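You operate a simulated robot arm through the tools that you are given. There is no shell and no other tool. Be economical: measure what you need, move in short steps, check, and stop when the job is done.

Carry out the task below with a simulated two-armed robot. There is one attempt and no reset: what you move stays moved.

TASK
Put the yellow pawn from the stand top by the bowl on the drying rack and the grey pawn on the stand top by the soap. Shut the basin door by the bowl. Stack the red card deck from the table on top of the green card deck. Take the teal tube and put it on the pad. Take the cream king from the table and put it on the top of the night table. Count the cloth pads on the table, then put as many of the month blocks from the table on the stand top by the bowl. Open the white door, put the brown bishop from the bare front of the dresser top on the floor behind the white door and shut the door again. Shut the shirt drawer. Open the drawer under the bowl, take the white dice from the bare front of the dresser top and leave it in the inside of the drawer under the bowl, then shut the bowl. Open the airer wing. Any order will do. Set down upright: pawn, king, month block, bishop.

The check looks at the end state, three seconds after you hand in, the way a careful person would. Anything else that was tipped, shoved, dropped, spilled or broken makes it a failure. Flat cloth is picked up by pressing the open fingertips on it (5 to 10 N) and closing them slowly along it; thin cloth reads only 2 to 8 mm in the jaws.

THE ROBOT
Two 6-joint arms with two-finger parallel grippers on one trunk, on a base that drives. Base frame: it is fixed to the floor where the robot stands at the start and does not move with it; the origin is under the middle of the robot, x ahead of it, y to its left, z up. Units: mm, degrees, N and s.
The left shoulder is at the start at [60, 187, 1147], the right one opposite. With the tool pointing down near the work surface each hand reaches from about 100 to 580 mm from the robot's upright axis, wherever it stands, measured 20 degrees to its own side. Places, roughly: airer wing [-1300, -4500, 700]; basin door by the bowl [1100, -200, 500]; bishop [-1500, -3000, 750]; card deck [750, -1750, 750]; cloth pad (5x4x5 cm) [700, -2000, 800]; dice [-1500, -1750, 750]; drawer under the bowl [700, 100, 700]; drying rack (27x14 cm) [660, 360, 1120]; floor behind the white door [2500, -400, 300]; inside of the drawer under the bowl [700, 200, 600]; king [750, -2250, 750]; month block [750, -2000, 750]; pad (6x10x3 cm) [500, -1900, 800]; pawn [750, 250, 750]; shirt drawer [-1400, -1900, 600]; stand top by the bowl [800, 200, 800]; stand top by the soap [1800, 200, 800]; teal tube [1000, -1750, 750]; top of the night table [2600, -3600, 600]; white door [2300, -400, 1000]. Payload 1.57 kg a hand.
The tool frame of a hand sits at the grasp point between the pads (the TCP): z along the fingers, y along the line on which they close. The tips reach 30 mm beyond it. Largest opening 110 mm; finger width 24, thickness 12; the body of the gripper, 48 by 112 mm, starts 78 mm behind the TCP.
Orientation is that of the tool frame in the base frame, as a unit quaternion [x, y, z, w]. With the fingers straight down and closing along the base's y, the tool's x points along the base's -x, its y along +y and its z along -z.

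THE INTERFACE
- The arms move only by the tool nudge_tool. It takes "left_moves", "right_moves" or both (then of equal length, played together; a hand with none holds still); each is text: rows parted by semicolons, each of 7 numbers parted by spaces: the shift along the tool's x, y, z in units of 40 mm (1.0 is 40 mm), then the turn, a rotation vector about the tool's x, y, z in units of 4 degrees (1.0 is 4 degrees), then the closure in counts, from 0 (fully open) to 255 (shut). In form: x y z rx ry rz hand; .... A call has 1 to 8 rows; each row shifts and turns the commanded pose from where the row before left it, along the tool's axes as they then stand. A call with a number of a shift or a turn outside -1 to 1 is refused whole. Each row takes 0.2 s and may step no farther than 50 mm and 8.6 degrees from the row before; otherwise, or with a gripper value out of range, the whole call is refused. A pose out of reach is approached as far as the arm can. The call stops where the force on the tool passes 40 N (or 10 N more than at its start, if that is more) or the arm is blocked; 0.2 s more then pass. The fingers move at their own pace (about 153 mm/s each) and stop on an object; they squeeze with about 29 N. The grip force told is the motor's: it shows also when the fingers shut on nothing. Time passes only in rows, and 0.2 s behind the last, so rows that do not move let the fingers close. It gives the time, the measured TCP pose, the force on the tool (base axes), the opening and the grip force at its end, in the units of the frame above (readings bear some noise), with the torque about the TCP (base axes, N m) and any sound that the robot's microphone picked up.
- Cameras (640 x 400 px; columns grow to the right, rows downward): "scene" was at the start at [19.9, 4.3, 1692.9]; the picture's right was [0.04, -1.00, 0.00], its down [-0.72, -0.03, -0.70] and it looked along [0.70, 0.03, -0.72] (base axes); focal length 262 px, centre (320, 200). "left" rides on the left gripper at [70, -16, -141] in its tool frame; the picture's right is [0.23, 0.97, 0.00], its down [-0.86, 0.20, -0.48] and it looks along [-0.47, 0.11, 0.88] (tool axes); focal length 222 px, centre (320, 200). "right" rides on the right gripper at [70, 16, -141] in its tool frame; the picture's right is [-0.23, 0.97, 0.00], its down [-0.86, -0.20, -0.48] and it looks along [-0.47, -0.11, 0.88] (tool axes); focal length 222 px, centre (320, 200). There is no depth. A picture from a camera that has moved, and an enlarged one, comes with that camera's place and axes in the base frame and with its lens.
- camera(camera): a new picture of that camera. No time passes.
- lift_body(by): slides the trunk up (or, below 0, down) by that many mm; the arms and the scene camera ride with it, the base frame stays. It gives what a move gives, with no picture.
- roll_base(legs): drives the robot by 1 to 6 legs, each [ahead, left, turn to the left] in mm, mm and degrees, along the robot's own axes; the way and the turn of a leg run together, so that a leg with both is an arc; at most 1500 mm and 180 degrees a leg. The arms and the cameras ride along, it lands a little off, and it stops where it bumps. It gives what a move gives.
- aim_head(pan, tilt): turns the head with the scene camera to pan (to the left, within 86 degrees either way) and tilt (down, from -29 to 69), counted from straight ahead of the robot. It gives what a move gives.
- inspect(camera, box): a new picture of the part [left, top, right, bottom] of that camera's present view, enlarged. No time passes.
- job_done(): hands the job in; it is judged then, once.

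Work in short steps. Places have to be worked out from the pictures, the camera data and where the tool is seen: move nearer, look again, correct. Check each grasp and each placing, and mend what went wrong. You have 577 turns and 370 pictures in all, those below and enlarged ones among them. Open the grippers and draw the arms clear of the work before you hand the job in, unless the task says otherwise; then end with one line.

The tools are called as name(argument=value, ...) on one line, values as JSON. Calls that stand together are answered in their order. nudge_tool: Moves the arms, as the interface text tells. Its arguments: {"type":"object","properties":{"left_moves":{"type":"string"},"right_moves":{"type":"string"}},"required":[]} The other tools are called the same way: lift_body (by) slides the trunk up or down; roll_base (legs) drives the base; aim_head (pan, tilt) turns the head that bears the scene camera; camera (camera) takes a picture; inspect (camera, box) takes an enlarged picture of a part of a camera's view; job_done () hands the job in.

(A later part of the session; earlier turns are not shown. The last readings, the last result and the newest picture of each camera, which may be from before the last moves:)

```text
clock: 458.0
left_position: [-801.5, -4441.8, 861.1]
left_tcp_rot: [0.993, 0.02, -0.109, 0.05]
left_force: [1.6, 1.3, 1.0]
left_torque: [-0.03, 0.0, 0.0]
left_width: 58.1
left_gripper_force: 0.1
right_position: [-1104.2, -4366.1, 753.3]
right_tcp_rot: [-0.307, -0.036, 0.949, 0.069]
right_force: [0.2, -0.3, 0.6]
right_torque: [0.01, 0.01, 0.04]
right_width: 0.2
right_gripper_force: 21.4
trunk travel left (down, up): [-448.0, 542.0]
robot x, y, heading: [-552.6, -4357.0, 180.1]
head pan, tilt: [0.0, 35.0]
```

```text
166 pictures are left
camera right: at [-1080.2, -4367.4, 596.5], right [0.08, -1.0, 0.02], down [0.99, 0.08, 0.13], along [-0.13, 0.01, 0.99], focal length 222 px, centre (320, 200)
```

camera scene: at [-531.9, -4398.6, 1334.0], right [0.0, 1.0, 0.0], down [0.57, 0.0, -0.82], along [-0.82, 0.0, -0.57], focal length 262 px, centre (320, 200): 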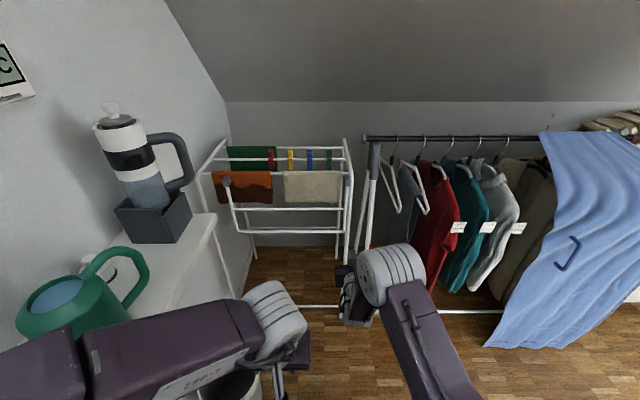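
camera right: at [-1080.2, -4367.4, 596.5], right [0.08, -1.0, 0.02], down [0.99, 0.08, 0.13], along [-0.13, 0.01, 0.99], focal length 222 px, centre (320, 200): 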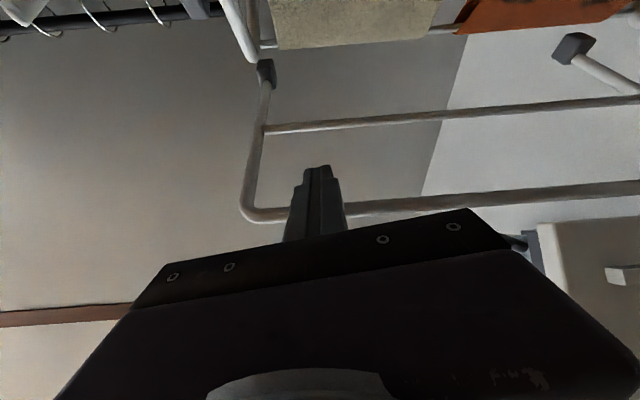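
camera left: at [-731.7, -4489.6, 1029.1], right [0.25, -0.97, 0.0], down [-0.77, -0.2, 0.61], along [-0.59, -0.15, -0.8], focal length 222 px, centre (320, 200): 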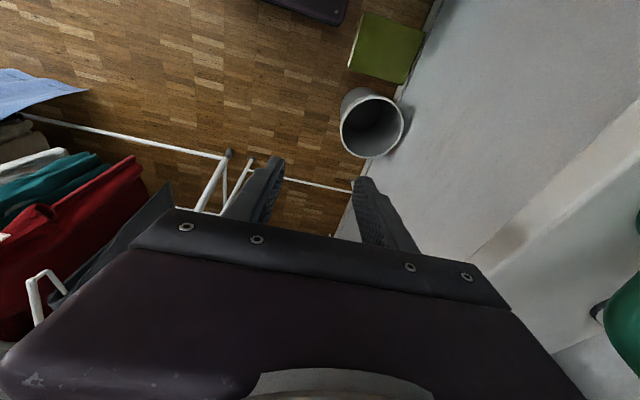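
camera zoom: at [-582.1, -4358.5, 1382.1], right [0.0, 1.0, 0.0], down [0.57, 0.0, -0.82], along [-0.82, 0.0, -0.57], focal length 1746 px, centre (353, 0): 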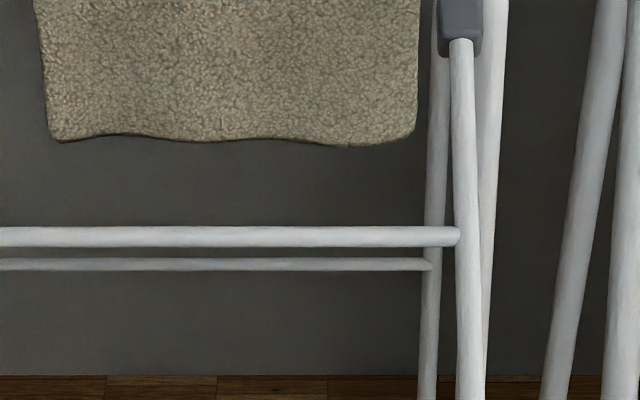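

θ≈58°, still hooked. Continue up.

roll_base(legs=[[-14, 0, 0]])

lift_body(by=34)

roll_base(legs=[[-10, 0, 0]])

lift_body(by=38)

camera(camera="right")

camera(camera="scene")

```text
clock: 458.8
left_position: [-787.1, -4442.1, 861.4]
left_tcp_rot: [0.992, 0.02, -0.11, 0.051]
left_force: [0.5, 0.1, -0.1]
left_torque: [0.02, 0.03, -0.02]
left_width: 58.2
left_gripper_force: 0.0
right_position: [-1089.2, -4366.1, 752.9]
right_tcp_rot: [-0.307, -0.036, 0.949, 0.069]
right_force: [0.0, 0.3, 0.0]
right_torque: [0.02, -0.03, 0.0]
right_width: 0.1
right_gripper_force: 21.1
trunk travel left (down, up): [-448.0, 542.0]
robot x, y, heading: [-539.4, -4359.8, 180.1]
head pan, tilt: [0.0, 35.0]
```

```text
clock: 459.5
left_position: [-787.1, -4441.1, 895.0]
left_tcp_rot: [0.992, 0.02, -0.11, 0.05]
left_force: [0.6, 0.2, -0.8]
left_torque: [0.0, 0.0, 0.0]
left_width: 58.2
left_gripper_force: 0.1
right_position: [-1090.5, -4365.7, 788.3]
right_tcp_rot: [-0.307, -0.036, 0.949, 0.07]
right_force: [0.0, 0.0, -0.2]
right_torque: [0.01, -0.01, 0.01]
right_width: 0.1
right_gripper_force: 21.3
trunk travel left (down, up): [-482.0, 508.0]
robot x, y, heading: [-538.0, -4361.1, 180.1]
head pan, tilt: [0.0, 35.0]
```

```text
clock: 460.3
left_position: [-778.1, -4441.6, 894.0]
left_tcp_rot: [0.993, 0.02, -0.109, 0.05]
left_force: [-0.1, -0.3, 0.4]
left_torque: [-0.03, 0.01, 0.03]
left_width: 58.3
left_gripper_force: 0.1
right_position: [-1081.8, -4366.1, 785.0]
right_tcp_rot: [-0.307, -0.036, 0.948, 0.07]
right_force: [-5.5, 0.7, -1.9]
right_torque: [-0.01, -0.14, 0.07]
right_width: 0.0
right_gripper_force: 21.4
trunk travel left (down, up): [-482.0, 508.0]
robot x, y, heading: [-523.8, -4356.9, 180.0]
head pan, tilt: [0.0, 35.0]
```

```text
clock: 461.1
left_position: [-777.9, -4442.0, 933.4]
left_tcp_rot: [0.993, 0.02, -0.109, 0.05]
left_force: [-0.5, 0.0, 0.8]
left_torque: [0.0, -0.01, -0.03]
left_width: 58.2
left_gripper_force: 0.0
right_position: [-1079.9, -4367.6, 823.6]
right_tcp_rot: [-0.307, -0.037, 0.948, 0.069]
right_force: [-2.1, 0.4, 0.2]
right_torque: [0.02, 0.03, -0.01]
right_width: 0.0
right_gripper_force: 21.8
trunk travel left (down, up): [-520.0, 470.0]
robot x, y, heading: [-528.3, -4358.5, 180.1]
head pan, tilt: [0.0, 35.0]
```

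```text
165 pictures are left
camera right: at [-1056.0, -4367.3, 668.1], right [0.08, -1.0, 0.02], down [0.99, 0.08, 0.13], along [-0.13, 0.01, 0.99], focal length 222 px, centre (320, 200)
```

right: 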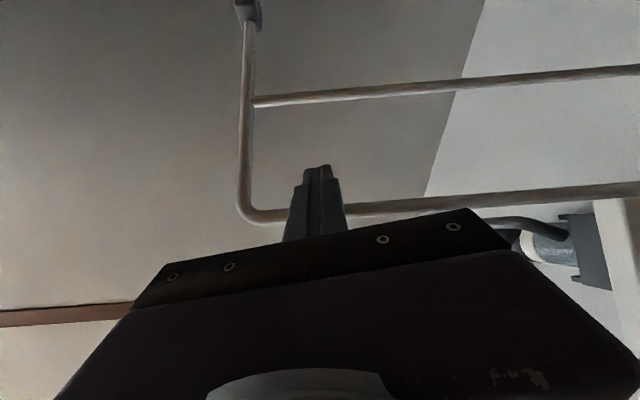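

```text
164 pictures are left
camera scene: at [-558.5, -4358.5, 1454.1], right [0.0, 1.0, 0.0], down [0.57, 0.0, -0.82], along [-0.82, 0.0, -0.57], focal length 262 px, centre (320, 200)
```

scene: 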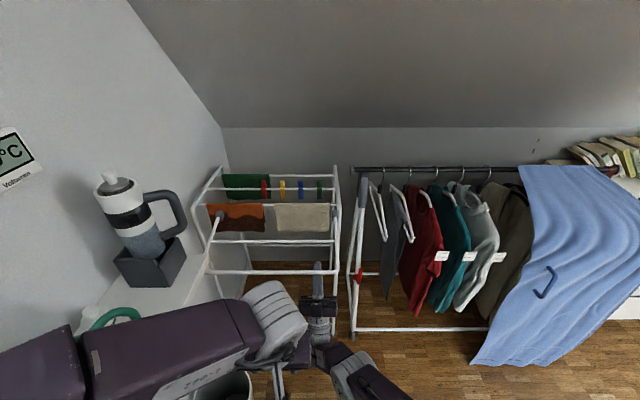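

θ≈73°. Continue lifting to level.

roll_base(legs=[[-7, 0, 0]])

lift_body(by=36)

lift_body(by=24)

camera(camera="right")

inspect(camera="scene", box=[180, 150, 400, 340])

```text
clock: 461.8
left_position: [-773.7, -4441.6, 931.8]
left_tcp_rot: [0.993, 0.019, -0.107, 0.05]
left_force: [0.2, 0.0, 0.1]
left_torque: [0.04, -0.06, 0.0]
left_width: 58.3
left_gripper_force: 0.1
right_position: [-1075.7, -4367.1, 821.4]
right_tcp_rot: [-0.31, -0.037, 0.947, 0.07]
right_force: [-25.0, 0.1, -0.3]
right_torque: [0.01, -0.37, 0.12]
right_width: 0.0
right_gripper_force: 21.0
trunk travel left (down, up): [-520.0, 470.0]
robot x, y, heading: [-519.4, -4358.9, 180.2]
head pan, tilt: [0.0, 35.0]
```

```text
clock: 462.6
left_position: [-770.0, -4442.0, 968.3]
left_tcp_rot: [0.992, 0.02, -0.11, 0.052]
left_force: [-0.6, -0.2, -0.9]
left_torque: [0.0, 0.04, -0.02]
left_width: 58.1
left_gripper_force: 0.0
right_position: [-1074.3, -4366.1, 860.3]
right_tcp_rot: [-0.309, -0.037, 0.948, 0.069]
right_force: [0.3, -0.4, -0.4]
right_torque: [0.01, 0.01, -0.02]
right_width: 0.1
right_gripper_force: 20.9
trunk travel left (down, up): [-556.0, 434.0]
robot x, y, heading: [-521.5, -4361.4, 179.7]
head pan, tilt: [0.0, 35.0]
```

```text
clock: 463.2
left_position: [-773.9, -4442.0, 989.4]
left_tcp_rot: [0.993, 0.019, -0.108, 0.05]
left_force: [0.1, 0.1, -0.4]
left_torque: [-0.02, 0.03, 0.01]
left_width: 58.1
left_gripper_force: 0.1
right_position: [-1078.4, -4365.9, 870.1]
right_tcp_rot: [-0.324, -0.043, 0.942, 0.071]
right_force: [-22.8, -2.5, -14.2]
right_torque: [-0.08, 0.09, 0.17]
right_width: 0.0
right_gripper_force: 21.3
trunk travel left (down, up): [-577.0, 413.0]
robot x, y, heading: [-524.1, -4362.1, 179.8]
head pan, tilt: [0.0, 35.0]
stopped: the force on the tool passed its limit (the readings are from after the stop); the commanded pose is now the measured one
```

```text
163 pictures are left
camera right: at [-1048.3, -4364.7, 714.4], right [0.07, -1.0, 0.01], down [0.98, 0.08, 0.17], along [-0.17, 0.0, 0.99], focal length 222 px, centre (320, 200)
```

right: 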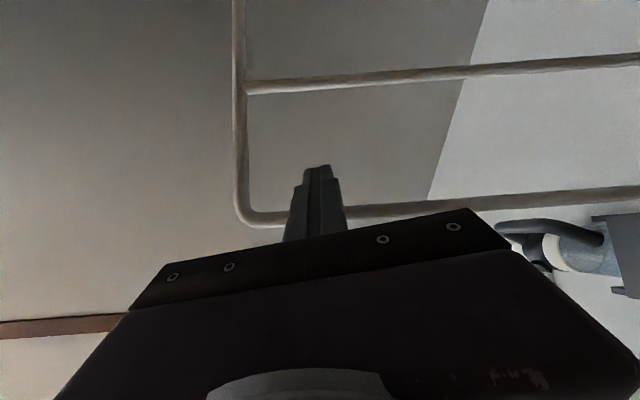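

```text
2.11 times, centred on (290, 245) of scene
camera zoom: at [-556.2, -4359.1, 1511.3], right [0.0, 1.0, 0.0], down [0.58, 0.0, -0.82], along [-0.82, 0.0, -0.58], focal length 551 px, centre (383, 105)
```

zoom: 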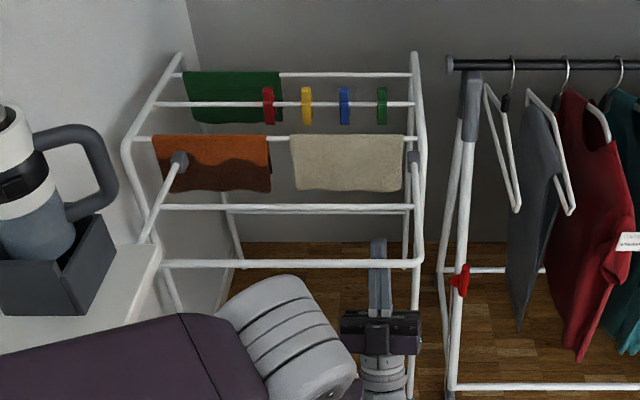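

Nearly level (≈85–90°). I relieve the outward pull and nudge up a little more to find the stop.

roll_base(legs=[[10, 0, 0]])

lift_body(by=18)

inspect(camera="scene", box=[180, 150, 400, 340])

```text
clock: 464.0
left_position: [-782.8, -4442.0, 990.2]
left_tcp_rot: [0.993, 0.02, -0.108, 0.05]
left_force: [0.5, -0.1, -0.2]
left_torque: [-0.03, 0.01, -0.01]
left_width: 58.3
left_gripper_force: 0.2
right_position: [-1085.3, -4365.9, 874.1]
right_tcp_rot: [-0.317, -0.04, 0.945, 0.07]
right_force: [-4.9, -0.4, -1.4]
right_torque: [0.01, 0.01, 0.05]
right_width: 0.0
right_gripper_force: 21.4
trunk travel left (down, up): [-577.0, 413.0]
robot x, y, heading: [-533.0, -4361.3, 180.0]
head pan, tilt: [0.0, 35.0]
```

```text
clock: 464.5
left_position: [-786.3, -4441.5, 1005.6]
left_tcp_rot: [0.993, 0.02, -0.107, 0.051]
left_force: [0.3, 0.7, -0.1]
left_torque: [-0.02, 0.07, 0.01]
left_width: 58.1
left_gripper_force: 0.2
right_position: [-1092.4, -4365.4, 881.3]
right_tcp_rot: [-0.33, -0.045, 0.94, 0.071]
right_force: [-32.3, -2.4, -12.5]
right_torque: [-0.14, 0.48, 0.38]
right_width: 0.1
right_gripper_force: 20.4
trunk travel left (down, up): [-593.0, 397.0]
robot x, y, heading: [-531.9, -4360.2, -180.1]
head pan, tilt: [0.0, 35.0]
stopped: the force on the tool passed its limit (the readings are from after the stop); the commanded pose is now the measured one
```

```text
2.11 times, centred on (290, 245) of scene
camera zoom: at [-568.7, -4359.4, 1527.7], right [0.0, 1.0, 0.0], down [0.58, 0.0, -0.82], along [-0.82, 0.0, -0.58], focal length 551 px, centre (383, 105)
```

zoom: 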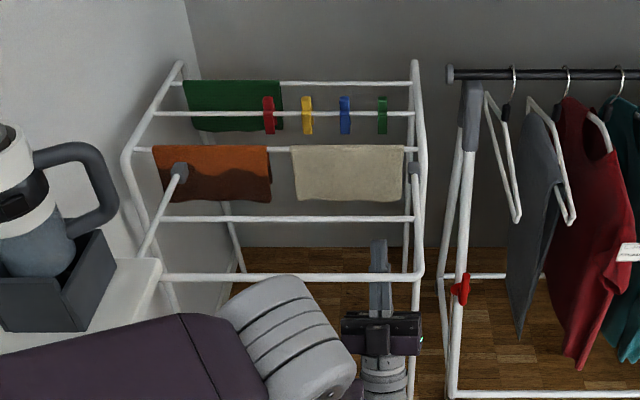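

The wing is about level with the rack. I lower the hand a bit and see whether it stays.

lift_body(by=-25)

inspect(camera="scene", box=[180, 150, 400, 340])

lift_body(by=-40)

inspect(camera="scene", box=[180, 150, 400, 340])

camera(camera="right")

```text
clock: 465.2
left_position: [-782.1, -4442.4, 981.3]
left_tcp_rot: [0.992, 0.021, -0.11, 0.05]
left_force: [-0.6, 0.6, -0.6]
left_torque: [0.02, -0.02, -0.02]
left_width: 58.1
left_gripper_force: 0.0
right_position: [-1084.8, -4365.4, 862.1]
right_tcp_rot: [-0.322, -0.043, 0.943, 0.07]
right_force: [0.4, -0.5, -0.8]
right_torque: [0.01, 0.01, 0.02]
right_width: 0.1
right_gripper_force: 21.1
trunk travel left (down, up): [-568.0, 422.0]
robot x, y, heading: [-535.3, -4357.5, 180.1]
head pan, tilt: [0.0, 35.0]
```

```text
2.11 times, centred on (290, 245) of scene
camera zoom: at [-562.6, -4358.3, 1502.4], right [0.0, 1.0, 0.0], down [0.57, 0.0, -0.82], along [-0.82, 0.0, -0.57], focal length 551 px, centre (383, 105)
```

zoom: 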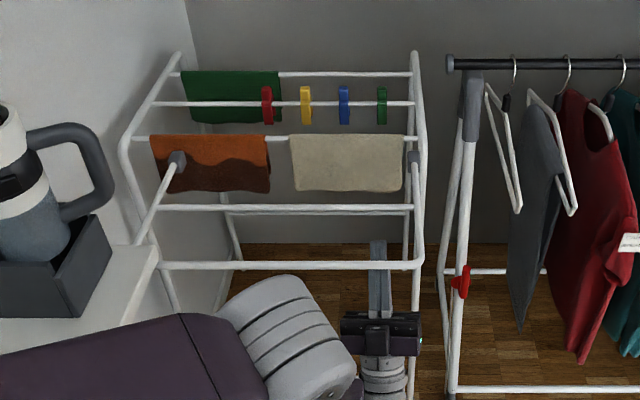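

```text
clock: 466.1
left_position: [-781.6, -4442.1, 941.8]
left_tcp_rot: [0.993, 0.019, -0.109, 0.05]
left_force: [-0.1, -0.2, 0.7]
left_torque: [0.0, 0.03, 0.01]
left_width: 58.2
left_gripper_force: 0.1
right_position: [-1085.6, -4365.4, 820.7]
right_tcp_rot: [-0.322, -0.044, 0.943, 0.071]
right_force: [0.3, -0.3, -0.1]
right_torque: [-0.01, -0.03, -0.02]
right_width: 0.0
right_gripper_force: 20.9
trunk travel left (down, up): [-528.0, 462.0]
robot x, y, heading: [-530.3, -4358.1, -180.1]
head pan, tilt: [0.0, 35.0]
```

```text
2.11 times, centred on (290, 245) of scene
camera zoom: at [-561.9, -4358.5, 1462.4], right [0.0, 1.0, 0.0], down [0.57, 0.0, -0.82], along [-0.82, 0.0, -0.57], focal length 551 px, centre (383, 105)
```

zoom: 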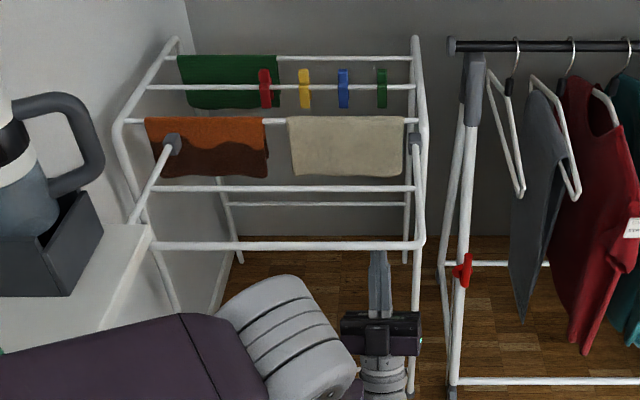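

```text
158 pictures are left
camera right: at [-1055.6, -4364.3, 665.9], right [0.07, -1.0, 0.01], down [0.98, 0.08, 0.16], along [-0.16, 0.0, 0.99], focal length 222 px, centre (320, 200)
```

right: 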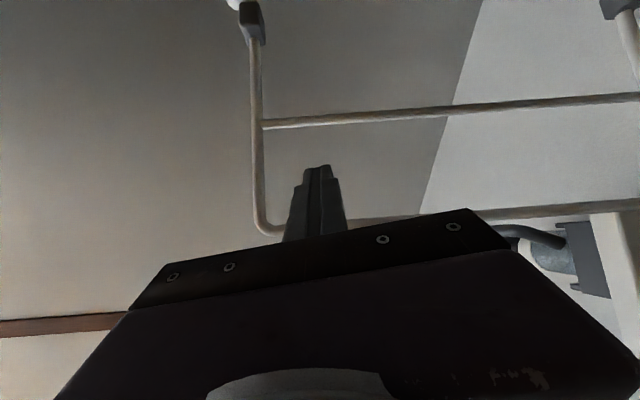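

The wing stays up level. I withdraw downward and back, then restore the hands' orientation.

lift_body(by=-40)

roll_base(legs=[[-330, 0, 0], [0, -700, 0]])

nudge_tool(left_moves="-0.6 0 0 0 1 0 120;-0.6 0 0 0 1 0 120;-0.6 0 0 0 1 0 120;-0.6 0 0 0 0 0 120;-0.6 0 0 0 0 0 120;-0.6 0 0 0 0 0 120;0 0 0 0 0 0 120;0 0 0 0 0 0 120", right_moves="0 0 0 0 1 0 120;0 0 0 0 1 0 120;0 0 0 0 1 0 120;0 0 0 0 1 0 120;0 0 0 0 1 0 120;0 0 0 0 1 0 120;0 0 0 0 1 0 120;0 0 0 0 1 0 120")

nudge_tool(right_moves="0 0 0 0 1 0 120;0 0 0 0 1 0 120;0 0 0 0 1 0 120;0 0 0 0 1 0 120;0 0 0 0 1 0 120;0 0 0 0 1 0 120;0 0 0 0 1 0 120;0 0 0 0 1 0 120")

nudge_tool(right_moves="0 0 0 0 1 0 120;0 0 0 0 1 0 120;0 0 0 0 1 0 120;0 0 0 0 1 0 120;0 0 0 0 1 0 120;0 0 0 0 1 0 120;0 0 0 0 1 0 120;0 0 0 0 1 0 120")

nudge_tool(right_moves="0 0 0 0 1 0 120;0 0 0 0 1 0 120;0 0 0 0 1 0 120;0 0 0 0 1 0 120;0 0 0 0 1 0 120;0 0 0 0 1 0 120;0 0 0 0 1 0 120;0 0 0 0 1 0 120")

camera(camera="scene")

```text
clock: 466.9
left_position: [-781.7, -4441.0, 902.9]
left_tcp_rot: [0.993, 0.02, -0.11, 0.05]
left_force: [-1.0, -0.5, -0.9]
left_torque: [0.06, 0.0, 0.02]
left_width: 58.2
left_gripper_force: 0.0
right_position: [-1086.6, -4366.4, 782.1]
right_tcp_rot: [-0.322, -0.044, 0.943, 0.071]
right_force: [-0.9, -0.1, -0.5]
right_torque: [-0.01, 0.0, -0.01]
right_width: 0.1
right_gripper_force: 21.3
trunk travel left (down, up): [-488.0, 502.0]
robot x, y, heading: [-533.3, -4359.1, -180.0]
head pan, tilt: [0.0, 35.0]
```

```text
clock: 472.5
left_position: [-463.1, -3746.5, 902.8]
left_tcp_rot: [0.992, 0.03, -0.108, 0.052]
left_force: [0.7, 0.5, 0.3]
left_torque: [-0.01, 0.0, 0.05]
left_width: 58.3
left_gripper_force: 0.0
right_position: [-769.8, -3678.5, 782.0]
right_tcp_rot: [-0.322, -0.047, 0.944, 0.06]
right_force: [-0.1, -1.0, -0.1]
right_torque: [0.02, 0.01, -0.02]
right_width: 0.1
right_gripper_force: 21.4
trunk travel left (down, up): [-488.0, 502.0]
robot x, y, heading: [-214.0, -3661.2, -178.9]
head pan, tilt: [0.0, 35.0]
```

```text
clock: 474.3
left_position: [-593.4, -3774.3, 826.3]
left_tcp_rot: [0.994, 0.035, -0.044, 0.089]
left_force: [6.3, -13.1, 8.9]
left_torque: [2.11, 0.09, -1.4]
left_width: 58.4
left_gripper_force: 0.0
left hand out of reach, approached as far as the arm can: row 1, 2, 3, 4, 5, 6
right_position: [-776.1, -3682.1, 775.7]
right_tcp_rot: [-0.571, -0.028, 0.817, 0.072]
right_force: [0.0, -1.2, 0.4]
right_torque: [0.02, 0.01, -0.02]
right_width: 58.3
right_gripper_force: 0.0
right hand out of reach, approached as far as the arm can: row 1, 2
trunk travel left (down, up): [-488.0, 502.0]
robot x, y, heading: [-217.0, -3659.5, -178.9]
head pan, tilt: [0.0, 35.0]
```

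```text
clock: 474.6
left_position: [-592.3, -3775.9, 825.5]
left_tcp_rot: [0.994, 0.033, -0.042, 0.091]
left_force: [1.3, -1.3, -0.1]
left_torque: [0.13, 0.26, -0.16]
left_width: 58.2
left_gripper_force: 0.1
right_position: [-778.1, -3680.7, 776.8]
right_tcp_rot: [-0.581, -0.027, 0.81, 0.074]
right_force: [-0.1, -0.1, 0.3]
right_torque: [-0.02, 0.03, -0.01]
right_width: 58.4
right_gripper_force: 0.1
trunk travel left (down, up): [-488.0, 502.0]
robot x, y, heading: [-218.5, -3659.7, -178.8]
head pan, tilt: [0.0, 35.0]
stopped in row 1 (left hand): the force on the tool passed its limit (the readings are from after the stop); the commanded pose is now the measured one
```

```text
clock: 475.0
left_position: [-591.2, -3778.2, 826.4]
left_tcp_rot: [0.994, 0.029, -0.04, 0.093]
left_force: [1.8, -1.3, -1.5]
left_torque: [0.26, 0.33, -0.34]
left_width: 58.2
left_gripper_force: 0.0
right_position: [-777.4, -3678.3, 773.6]
right_tcp_rot: [-0.602, -0.025, 0.794, 0.076]
right_force: [-0.2, 0.4, 0.4]
right_torque: [0.0, 0.01, 0.04]
right_width: 58.1
right_gripper_force: 0.0
trunk travel left (down, up): [-488.0, 502.0]
robot x, y, heading: [-217.0, -3660.9, -178.8]
head pan, tilt: [0.0, 35.0]
stopped in row 1 (left hand): the force on the tool passed its limit (the readings are from after the stop); the commanded pose is now the measured one
```

```text
clock: 475.4
left_position: [-590.6, -3779.6, 825.7]
left_tcp_rot: [0.994, 0.024, -0.039, 0.096]
left_force: [0.9, -4.5, -1.5]
left_torque: [0.36, 0.35, -0.31]
left_width: 58.1
left_gripper_force: 0.2
right_position: [-776.7, -3675.4, 773.6]
right_tcp_rot: [-0.623, -0.023, 0.778, 0.079]
right_force: [-1.0, -0.6, 0.1]
right_torque: [0.03, -0.01, -0.01]
right_width: 58.2
right_gripper_force: 0.1
trunk travel left (down, up): [-488.0, 502.0]
robot x, y, heading: [-213.0, -3661.5, -178.7]
head pan, tilt: [0.0, 35.0]
stopped in row 1 (left hand): the force on the tool passed its limit (the readings are from after the stop); the commanded pose is now the measured one
```

```text
157 pictures are left
camera scene: at [-245.6, -3659.4, 1422.4], right [-0.02, 1.0, 0.0], down [0.57, 0.01, -0.82], along [-0.82, -0.02, -0.57], focal length 262 px, centre (320, 200)
```

scene: 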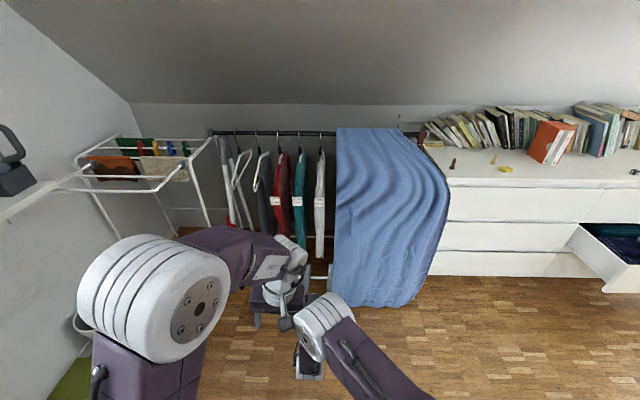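

The hands are touching each other; I separate them (left up and to the left) and continue turning the right hand down.

nudge_tool(left_moves="0 0.5 -1 0 0 0 120;0 0.6 -1 0 0 0 120;0 0.6 -1 0 0 0 120;0 0.6 -1 0 0 0 120;0 0.6 -1 0 0 0 120")

nudge_tool(right_moves="0 -0.4 0 0 1 0 120;0 -0.4 0 0 1 0 120;0 -0.4 0 0 1 0 120;0 -0.4 0 0 1 0 120;0 -0.4 0 0 1 0 120;0 -0.4 0 0 1 0 120;0 0 0 0 1 0 120;0 0 0 0 1 0 120")

nudge_tool(right_moves="0 0 0 0 1 0 120;0 0 0 0 1 0 120;0 0 0 0 1 0 120;0 0 0 0 1 0 120;0 0 0 0 1 0 120;0 0 0 0 1 0 120;0 0 0 0 1 0 120;0 0 0 0 1 0 120")

nudge_tool(right_moves="0 0 0 0 1 0 120;0 0 0 0 1 0 120;0 0 0 0 1 0 120;0 0 0 0 1 0 120;0 0 0 0 1 0 120;0 0 0 0 1 0 120;0 0 0 0 1 0 120;0 0 0 0 1 0 120")

```text
clock: 476.6
left_position: [-555.8, -3879.3, 902.5]
left_tcp_rot: [0.993, 0.026, -0.043, 0.11]
left_force: [-1.1, 0.2, 0.4]
left_torque: [0.03, -0.01, 0.02]
left_width: 58.3
left_gripper_force: 0.0
left hand out of reach, approached as far as the arm can: row 1, 2, 3, 4, 5
right_position: [-776.9, -3675.1, 773.0]
right_tcp_rot: [-0.623, -0.023, 0.778, 0.08]
right_force: [0.4, -0.5, -1.1]
right_torque: [-0.04, 0.01, 0.02]
right_width: 57.9
right_gripper_force: 0.2
trunk travel left (down, up): [-488.0, 502.0]
robot x, y, heading: [-217.5, -3656.1, -178.7]
head pan, tilt: [0.0, 35.0]
```

```text
clock: 478.4
left_position: [-555.8, -3878.3, 902.3]
left_tcp_rot: [0.993, 0.025, -0.042, 0.11]
left_force: [0.3, -0.4, -0.4]
left_torque: [0.0, -0.03, -0.03]
left_width: 57.9
left_gripper_force: 0.1
right_position: [-773.1, -3583.3, 788.3]
right_tcp_rot: [0.814, 0.001, -0.575, -0.082]
right_force: [-0.6, 1.1, 0.3]
right_torque: [0.01, 0.0, 0.0]
right_width: 58.1
right_gripper_force: 0.0
right hand out of reach, approached as far as the arm can: row 4
trunk travel left (down, up): [-488.0, 502.0]
robot x, y, heading: [-214.9, -3657.2, -178.7]
head pan, tilt: [0.0, 35.0]
```

```text
clock: 480.2
left_position: [-555.5, -3878.3, 902.6]
left_tcp_rot: [0.993, 0.025, -0.043, 0.111]
left_force: [-0.2, -0.4, 0.6]
left_torque: [0.02, -0.01, 0.01]
left_width: 58.2
left_gripper_force: 0.0
right_position: [-774.0, -3583.6, 787.1]
right_tcp_rot: [0.941, -0.021, -0.329, -0.078]
right_force: [0.1, 0.4, -0.4]
right_torque: [0.01, 0.03, 0.02]
right_width: 58.2
right_gripper_force: 0.1
trunk travel left (down, up): [-488.0, 502.0]
robot x, y, heading: [-218.7, -3659.9, -178.6]
head pan, tilt: [0.0, 35.0]
```

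```text
clock: 482.0
left_position: [-556.3, -3880.3, 903.2]
left_tcp_rot: [0.993, 0.026, -0.043, 0.111]
left_force: [0.1, -0.7, -0.1]
left_torque: [0.0, 0.01, 0.0]
left_width: 58.1
left_gripper_force: 0.1
right_position: [-773.0, -3583.4, 787.6]
right_tcp_rot: [0.995, -0.044, -0.056, -0.071]
right_force: [0.8, -0.6, -0.8]
right_torque: [-0.04, 0.01, 0.0]
right_width: 58.0
right_gripper_force: 0.1
trunk travel left (down, up): [-488.0, 502.0]
robot x, y, heading: [-215.0, -3658.5, -178.7]
head pan, tilt: [0.0, 35.0]
```

I raise the trunk and finish squaring both hands.

lift_body(by=290)

nudge_tool(left_moves="0 0 1 0.8 0.3 -0.3 120;0 0 1 0.8 0.3 -0.3 120;0 0 1 0.8 0.3 -0.3 120;0 0 1 0.8 0.2 -0.2 120", right_moves="0 -0.4 0 -0.7 0.5 0.3 120;0 -0.4 0 -0.7 0.5 0.3 120;0 -0.4 0 -0.7 0.5 0.3 120;0 -0.4 0 0 0.1 0 120")

camera(camera="scene")

```text
clock: 484.9
left_position: [-555.3, -3877.9, 1192.8]
left_tcp_rot: [0.993, 0.026, -0.043, 0.111]
left_force: [0.6, -0.3, -0.4]
left_torque: [0.01, -0.01, 0.01]
left_width: 58.1
left_gripper_force: 0.0
right_position: [-772.6, -3583.8, 1077.9]
right_tcp_rot: [0.995, -0.043, -0.058, -0.07]
right_force: [0.7, -0.5, 0.0]
right_torque: [0.01, -0.03, -0.02]
right_width: 58.3
right_gripper_force: 0.0
trunk travel left (down, up): [-778.0, 212.0]
robot x, y, heading: [-216.6, -3663.3, -178.8]
head pan, tilt: [0.0, 35.0]
```

```text
clock: 485.9
left_position: [-547.0, -3892.8, 1032.5]
left_tcp_rot: [0.997, 0.057, -0.025, 0.044]
left_force: [0.0, -0.1, -0.2]
left_torque: [-0.01, -0.03, 0.0]
left_width: 58.3
left_gripper_force: 0.1
left hand out of reach, approached as far as the arm can: row 1, 2, 3, 4
right_position: [-766.1, -3520.6, 1082.0]
right_tcp_rot: [0.997, -0.073, -0.006, 0.006]
right_force: [-0.5, 0.3, 0.5]
right_torque: [-0.01, 0.02, 0.0]
right_width: 58.2
right_gripper_force: 0.1
trunk travel left (down, up): [-778.0, 212.0]
robot x, y, heading: [-219.2, -3662.1, -178.4]
head pan, tilt: [0.0, 35.0]
```

```text
156 pictures are left
camera scene: at [-247.1, -3659.3, 1712.4], right [-0.02, 1.0, 0.0], down [0.57, 0.01, -0.82], along [-0.82, -0.02, -0.57], focal length 262 px, centre (320, 200)
```

scene: 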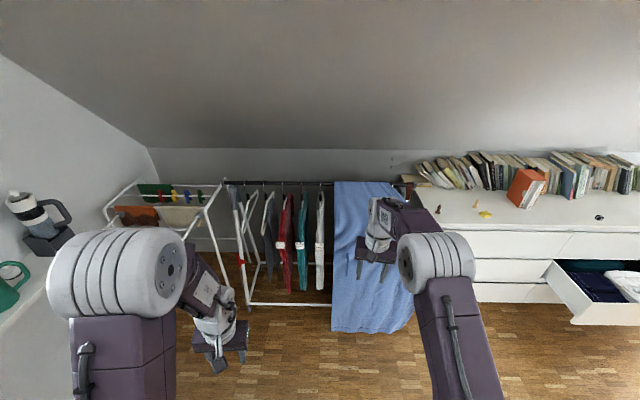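

Both are fine — the left was just too folded. I extend it forward while correcting the small yaw errors.

nudge_tool(left_moves="-0.9 0 0 0.4 0 0.6 120;-0.9 0 0 0.4 0 0.6 120;-0.9 0 0 0.4 0.3 0.6 120;0 0 0 0.1 0.3 0.2 120", right_moves="0 0 0 0 0 -0.6 120;0 0 0 0 0 -0.6 120;0 0 0 0.1 0.2 -0.5 120;0 0 0 0.1 0 0 120")

roll_base(legs=[[0, -690, -1.4], [450, 0, 0]])

camera(camera="left")

camera(camera="scene")

```text
clock: 486.9
left_position: [-606.5, -3911.6, 983.7]
left_tcp_rot: [0.999, -0.004, -0.029, 0.043]
left_force: [-0.6, -0.2, 0.1]
left_torque: [0.01, 0.05, 0.0]
left_width: 58.1
left_gripper_force: 0.2
left hand out of reach, approached as far as the arm can: row 1, 2, 3, 4
right_position: [-765.0, -3520.1, 1081.5]
right_tcp_rot: [1.0, -0.014, 0.0, -0.001]
right_force: [0.0, 0.2, 0.9]
right_torque: [0.02, -0.01, 0.05]
right_width: 58.3
right_gripper_force: 0.1
trunk travel left (down, up): [-778.0, 212.0]
robot x, y, heading: [-217.2, -3661.3, -178.9]
head pan, tilt: [0.0, 35.0]
```

```text
clock: 493.0
left_position: [-1062.9, -3216.4, 984.8]
left_tcp_rot: [0.999, -0.011, -0.029, 0.043]
left_force: [-0.4, -0.5, 0.3]
left_torque: [0.0, 0.02, 0.01]
left_width: 58.3
left_gripper_force: 0.1
right_position: [-1216.2, -2823.6, 1082.5]
right_tcp_rot: [1.0, -0.022, -0.001, 0.0]
right_force: [-0.6, 0.3, 0.0]
right_torque: [0.0, 0.01, -0.04]
right_width: 58.1
right_gripper_force: 0.1
trunk travel left (down, up): [-778.0, 212.0]
robot x, y, heading: [-668.6, -2970.3, -179.4]
head pan, tilt: [0.0, 35.0]
```

```text
155 pictures are left
camera left: at [-984.1, -3189.8, 1120.0], right [0.21, -0.98, 0.07], down [-0.83, -0.14, 0.54], along [-0.52, -0.17, -0.84], focal length 222 px, centre (320, 200)
```

left: 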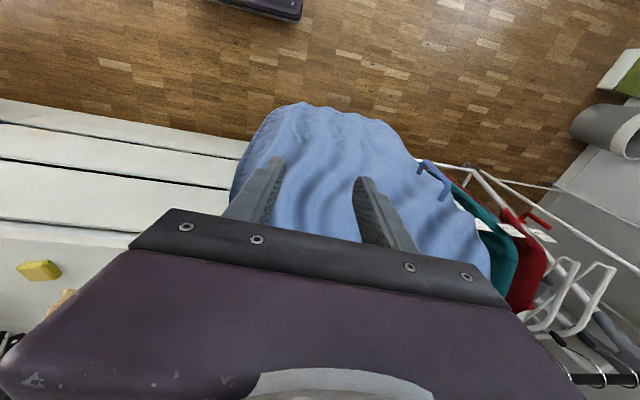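

```text
154 pictures are left
camera scene: at [-698.4, -2969.9, 1712.5], right [-0.01, 1.0, 0.0], down [0.57, 0.01, -0.82], along [-0.82, -0.01, -0.57], focal length 262 px, centre (320, 200)
```

scene: 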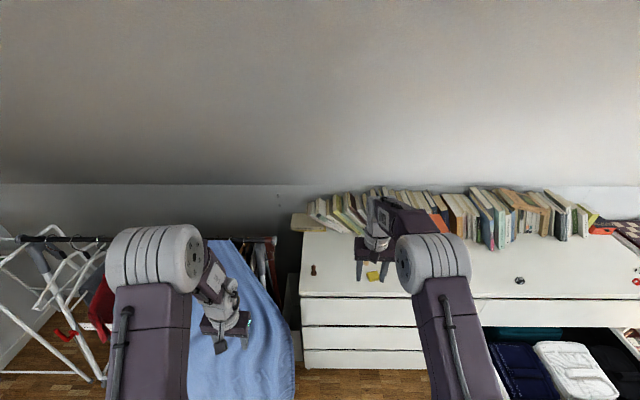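

The brown bishop is at ≈(-1470, -3013). I pull the right hand back, then position so the left hand can take it.

nudge_tool(right_moves="1 0 0 0 0 0 120;1 0 0 0 0 0 120;1 0 0 0 0 0 120;1 0 0 0 0 0 120")

roll_base(legs=[[0, -130, -0.5], [300, 0, 0]])

camera(camera="left")

```text
clock: 494.0
left_position: [-1061.3, -3216.1, 984.2]
left_tcp_rot: [0.999, -0.011, -0.031, 0.043]
left_force: [0.5, -0.6, 0.3]
left_torque: [-0.04, 0.02, -0.01]
left_width: 58.3
left_gripper_force: 0.1
right_position: [-1054.1, -2829.4, 1084.2]
right_tcp_rot: [1.0, -0.021, -0.001, 0.0]
right_force: [0.2, 1.4, 0.0]
right_torque: [0.03, 0.0, 0.03]
right_width: 58.1
right_gripper_force: 0.1
trunk travel left (down, up): [-778.0, 212.0]
robot x, y, heading: [-666.9, -2971.6, -179.4]
head pan, tilt: [0.0, 35.0]
```

```text
clock: 496.9
left_position: [-1364.0, -3083.2, 984.8]
left_tcp_rot: [0.999, -0.014, -0.029, 0.043]
left_force: [0.6, -0.3, -0.1]
left_torque: [-0.01, 0.01, 0.01]
left_width: 58.0
left_gripper_force: 0.0
right_position: [-1354.2, -2694.1, 1084.0]
right_tcp_rot: [1.0, -0.026, 0.0, 0.0]
right_force: [-0.4, 0.4, 0.4]
right_torque: [0.01, 0.0, -0.01]
right_width: 58.1
right_gripper_force: 0.1
trunk travel left (down, up): [-778.0, 212.0]
robot x, y, heading: [-968.6, -2839.5, 180.2]
head pan, tilt: [0.0, 35.0]
```

```text
153 pictures are left
camera left: at [-1285.7, -3056.5, 1120.1], right [0.2, -0.98, 0.07], down [-0.83, -0.13, 0.54], along [-0.52, -0.17, -0.84], focal length 222 px, centre (320, 200)
```

left: 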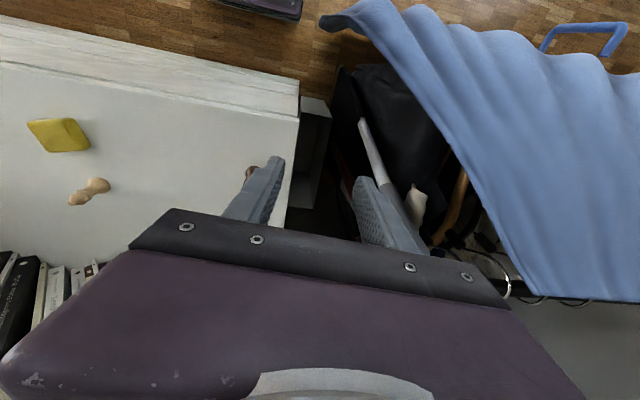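

I straighten the left hand and move it over the bishop.

nudge_tool(left_moves="-0.6 -0.5 0 0.6 0.4 0 90;-0.6 -0.5 0 0.6 0.4 0 90;-0.6 -0.5 0.3 0 0 0 90;-0.6 -0.5 0.3 0 0 0 90")

camera(camera="left")

```text
clock: 497.9
left_position: [-1413.6, -3039.6, 938.9]
left_tcp_rot: [0.998, -0.017, -0.024, 0.048]
left_force: [-0.4, 0.4, 0.1]
left_torque: [-0.01, 0.01, -0.03]
left_width: 71.3
left_gripper_force: 0.0
left hand out of reach, approached as far as the arm can: row 1, 2, 4
right_position: [-1355.8, -2695.1, 1082.9]
right_tcp_rot: [1.0, -0.026, 0.001, 0.0]
right_force: [0.3, -0.4, -0.5]
right_torque: [0.02, 0.0, -0.03]
right_width: 58.3
right_gripper_force: 0.1
trunk travel left (down, up): [-778.0, 212.0]
robot x, y, heading: [-968.0, -2841.8, 180.1]
head pan, tilt: [0.0, 35.0]
```

```text
152 pictures are left
camera left: at [-1336.8, -3013.7, 1075.3], right [0.2, -0.98, 0.08], down [-0.84, -0.12, 0.53], along [-0.51, -0.17, -0.84], focal length 222 px, centre (320, 200)
```

left: 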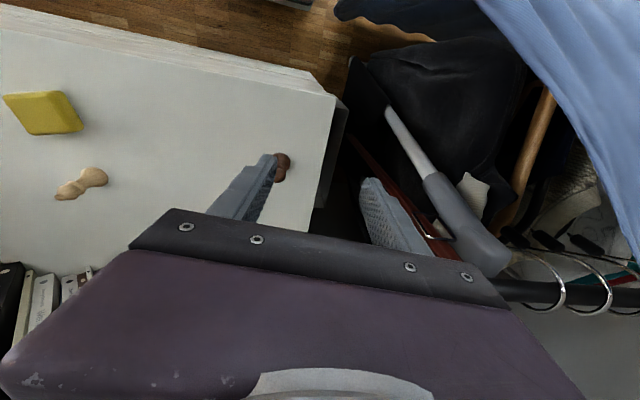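

Left-arm IK is limited here, so I position with base and trunk instead: bishop at (-1462, -3010).

roll_base(legs=[[48, -32, 0]])

lift_body(by=-60)

camera(camera="left")

```text
clock: 498.9
left_position: [-1457.1, -3012.2, 940.5]
left_tcp_rot: [0.998, -0.017, -0.026, 0.046]
left_force: [0.4, 0.4, -0.1]
left_torque: [-0.01, 0.07, -0.04]
left_width: 71.3
left_gripper_force: 0.1
right_position: [-1398.8, -2666.5, 1085.9]
right_tcp_rot: [1.0, -0.026, -0.002, -0.001]
right_force: [0.1, -1.0, 0.2]
right_torque: [0.02, 0.03, -0.03]
right_width: 58.2
right_gripper_force: 0.0
trunk travel left (down, up): [-778.0, 212.0]
robot x, y, heading: [-1017.3, -2810.3, 179.9]
head pan, tilt: [0.0, 35.0]
```

```text
clock: 499.9
left_position: [-1458.5, -3010.7, 880.6]
left_tcp_rot: [0.998, -0.017, -0.025, 0.047]
left_force: [-0.3, -0.4, 0.2]
left_torque: [0.01, 0.07, 0.03]
left_width: 71.1
left_gripper_force: 0.1
right_position: [-1401.4, -2664.8, 1023.1]
right_tcp_rot: [1.0, -0.026, -0.001, 0.0]
right_force: [0.2, -0.4, 0.0]
right_torque: [0.0, 0.0, -0.01]
right_width: 58.1
right_gripper_force: 0.1
trunk travel left (down, up): [-718.0, 272.0]
robot x, y, heading: [-1017.3, -2807.1, 180.2]
head pan, tilt: [0.0, 35.0]
```

```text
151 pictures are left
camera left: at [-1381.9, -2983.5, 1015.9], right [0.2, -0.98, 0.08], down [-0.84, -0.12, 0.54], along [-0.51, -0.17, -0.84], focal length 222 px, centre (320, 200)
```

left: 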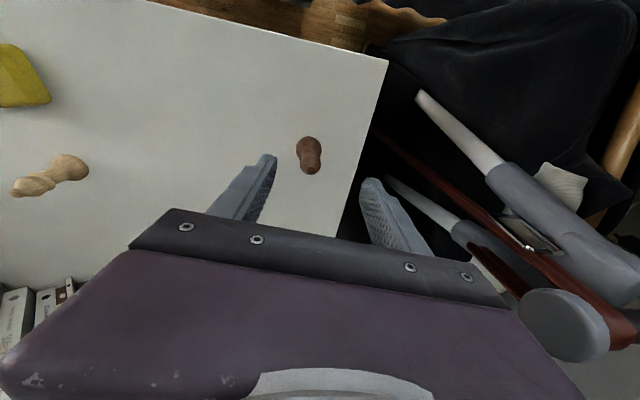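

Aligned to ~6 mm. Small correction and lower 62 mm.

nudge_tool(left_moves="0 -0.15 0 0 0 0 120;0 0 0 0 0 0 120")

lift_body(by=-62)

camera(camera="left")

```text
clock: 500.5
left_position: [-1458.9, -3004.0, 879.3]
left_tcp_rot: [0.998, -0.017, -0.025, 0.047]
left_force: [0.6, -0.8, -0.6]
left_torque: [-0.02, 0.0, 0.0]
left_width: 58.1
left_gripper_force: 0.0
right_position: [-1402.6, -2664.6, 1023.4]
right_tcp_rot: [1.0, -0.026, 0.0, 0.0]
right_force: [-0.6, 0.8, 0.8]
right_torque: [-0.01, 0.01, -0.02]
right_width: 58.3
right_gripper_force: 0.0
trunk travel left (down, up): [-718.0, 272.0]
robot x, y, heading: [-1018.6, -2812.0, 180.1]
head pan, tilt: [0.0, 35.0]
```

```text
clock: 501.5
left_position: [-1458.4, -3005.5, 816.7]
left_tcp_rot: [0.998, -0.017, -0.025, 0.047]
left_force: [0.2, -1.6, 0.5]
left_torque: [-0.01, 0.01, 0.01]
left_width: 58.3
left_gripper_force: 0.1
right_position: [-1403.1, -2664.5, 961.6]
right_tcp_rot: [1.0, -0.026, 0.0, 0.0]
right_force: [0.0, 0.3, -1.0]
right_torque: [0.02, 0.02, -0.01]
right_width: 58.1
right_gripper_force: 0.1
trunk travel left (down, up): [-656.0, 334.0]
robot x, y, heading: [-1017.3, -2809.0, 180.0]
head pan, tilt: [0.0, 35.0]
```

```text
150 pictures are left
camera left: at [-1382.0, -2977.4, 952.9], right [0.2, -0.98, 0.08], down [-0.84, -0.12, 0.54], along [-0.51, -0.17, -0.84], focal length 222 px, centre (320, 200)
```

left: 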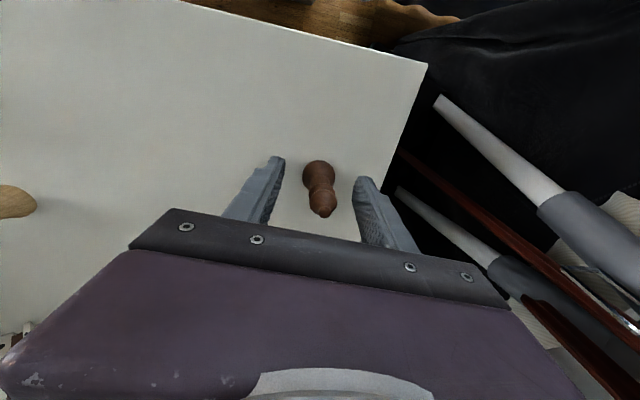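

The bishop is centred between the fingers. Lower 8 mm and close.

lift_body(by=-8)

nudge_tool(left_moves="0 0 0 0 0 0 200;0 0 0 0 0 0 255;0 0 0 0 0 0 255")

lift_body(by=150)

camera(camera="left")

```text
clock: 502.2
left_position: [-1459.9, -3003.7, 814.6]
left_tcp_rot: [0.998, -0.018, -0.03, 0.047]
left_force: [9.4, 0.5, 23.7]
left_torque: [0.9, -0.61, -0.35]
left_width: 57.1
left_gripper_force: 0.1
right_position: [-1398.2, -2663.8, 955.6]
right_tcp_rot: [1.0, -0.026, -0.002, 0.0]
right_force: [0.3, 0.3, 0.4]
right_torque: [0.01, 0.01, -0.03]
right_width: 57.9
right_gripper_force: 0.1
trunk travel left (down, up): [-649.0, 341.0]
robot x, y, heading: [-1015.2, -2808.8, 180.0]
head pan, tilt: [0.0, 35.0]
stopped: the force on the tool passed its limit (the readings are from after the stop); the commanded pose is now the measured one
```

```text
clock: 503.0
left_position: [-1460.4, -3001.0, 812.6]
left_tcp_rot: [0.998, -0.017, -0.029, 0.048]
left_force: [6.0, 12.1, 13.5]
left_torque: [0.64, -0.34, -0.01]
left_width: 26.9
left_gripper_force: 28.9
right_position: [-1400.4, -2661.3, 955.8]
right_tcp_rot: [1.0, -0.026, -0.001, 0.001]
right_force: [1.2, 0.3, 1.3]
right_torque: [-0.02, -0.03, -0.01]
right_width: 57.9
right_gripper_force: 0.1
trunk travel left (down, up): [-649.0, 341.0]
robot x, y, heading: [-1021.9, -2806.9, 180.3]
head pan, tilt: [0.0, 35.0]
```

```text
clock: 504.7
left_position: [-1461.9, -3004.2, 960.2]
left_tcp_rot: [0.998, -0.017, -0.028, 0.047]
left_force: [-0.3, 0.4, 0.7]
left_torque: [-0.02, 0.0, 0.0]
left_width: 26.7
left_gripper_force: 29.1
right_position: [-1401.7, -2663.0, 1103.9]
right_tcp_rot: [1.0, -0.026, 0.0, 0.0]
right_force: [-0.4, 0.4, -0.7]
right_torque: [-0.01, 0.0, -0.02]
right_width: 57.8
right_gripper_force: 0.0
trunk travel left (down, up): [-799.0, 191.0]
robot x, y, heading: [-1015.7, -2806.6, 180.1]
head pan, tilt: [0.0, 35.0]
```

```text
149 pictures are left
camera left: at [-1383.7, -2977.1, 1096.7], right [0.2, -0.98, 0.08], down [-0.83, -0.12, 0.54], along [-0.52, -0.17, -0.84], focal length 222 px, centre (320, 200)
```

left: 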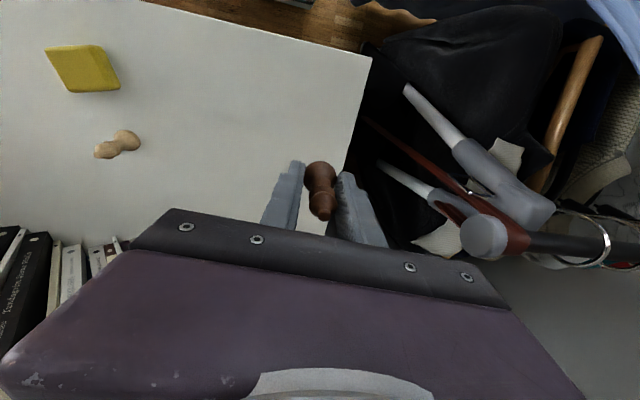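

Bishop held. Next the white die at ≈(-1512, -1561): the open lower drawer keeps the base back, so I'll reach with the right hand tilted forward. I drive there.

roll_base(legs=[[-205, 0, 0], [0, -1090, 0]])

nudge_tool(right_moves="-1 0 0 0 0 0 120;-1 0 0 0 0 0 120;-0.8 0 0 0 -1 0 120;-0.5 0 0 0 -1 0 120;0 0 0 0 -1 0 120;0 0 0 0 -1 0 120;0 0 0 0 -1 0 120;0 0 0 0 -1 0 120")

nudge_tool(right_moves="0 0 0 0 -1 0 120;0 0 0 0 -1 0 120;0 0 0 0 -1 0 120;0 0 0 0 -1 0 120")

camera(camera="right")

camera(camera="scene")

```text
clock: 511.5
left_position: [-1258.0, -1909.7, 961.1]
left_tcp_rot: [0.998, -0.019, -0.027, 0.047]
left_force: [-0.1, -0.4, -0.9]
left_torque: [-0.01, 0.01, -0.01]
left_width: 26.3
left_gripper_force: 28.8
right_position: [-1196.7, -1570.7, 1103.5]
right_tcp_rot: [1.0, -0.029, 0.0, 0.0]
right_force: [0.2, 0.5, 0.5]
right_torque: [0.0, 0.01, -0.02]
right_width: 58.2
right_gripper_force: 0.0
trunk travel left (down, up): [-799.0, 191.0]
robot x, y, heading: [-810.8, -1716.0, 179.6]
head pan, tilt: [0.0, 35.0]
```

```text
clock: 513.3
left_position: [-1257.4, -1909.5, 961.7]
left_tcp_rot: [0.998, -0.02, -0.029, 0.046]
left_force: [-0.2, 0.0, -0.8]
left_torque: [0.02, -0.01, 0.0]
left_width: 26.3
left_gripper_force: 28.5
right_position: [-1327.6, -1562.0, 1105.6]
right_tcp_rot: [0.978, -0.028, -0.208, -0.006]
right_force: [0.0, -0.5, -0.5]
right_torque: [0.02, -0.02, 0.0]
right_width: 58.0
right_gripper_force: 0.0
trunk travel left (down, up): [-799.0, 191.0]
robot x, y, heading: [-814.0, -1718.0, 179.7]
head pan, tilt: [0.0, 35.0]
```

```text
clock: 514.3
left_position: [-1257.7, -1909.1, 962.5]
left_tcp_rot: [0.998, -0.02, -0.028, 0.046]
left_force: [-0.3, 1.3, -0.7]
left_torque: [-0.02, 0.04, 0.01]
left_width: 26.6
left_gripper_force: 29.4
right_position: [-1324.2, -1584.4, 1100.6]
right_tcp_rot: [0.962, -0.014, -0.272, 0.036]
right_force: [-0.5, -0.2, 0.4]
right_torque: [0.03, 0.01, -0.03]
right_width: 58.3
right_gripper_force: 0.1
right hand out of reach, approached as far as the arm can: row 2, 3, 4
trunk travel left (down, up): [-799.0, 191.0]
robot x, y, heading: [-815.5, -1719.6, 179.8]
head pan, tilt: [0.0, 35.0]
```

```text
148 pictures are left
camera right: at [-1192.1, -1593.5, 1186.6], right [-0.2, -0.96, 0.2], down [-0.48, 0.27, 0.84], along [-0.86, 0.07, -0.51], focal length 222 px, centre (320, 200)
```

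right: 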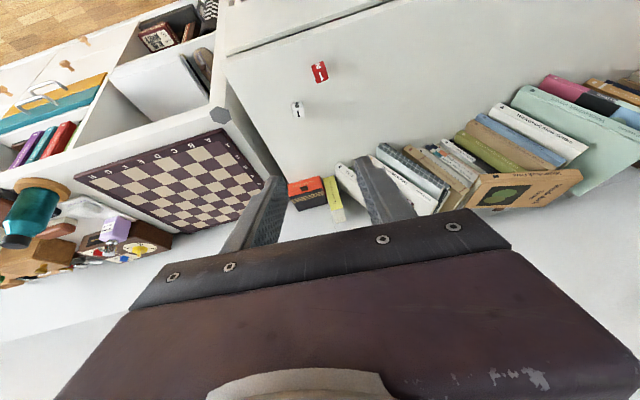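

```text
147 pictures are left
camera scene: at [-841.3, -1716.2, 1733.1], right [0.01, 1.0, 0.0], down [0.57, 0.0, -0.82], along [-0.82, 0.0, -0.57], focal length 262 px, centre (320, 200)
```

scene: 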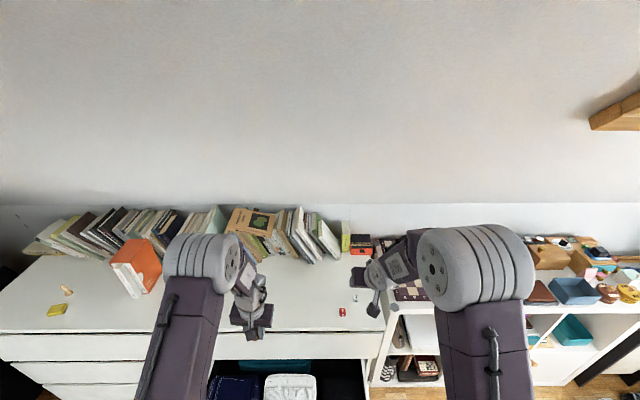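

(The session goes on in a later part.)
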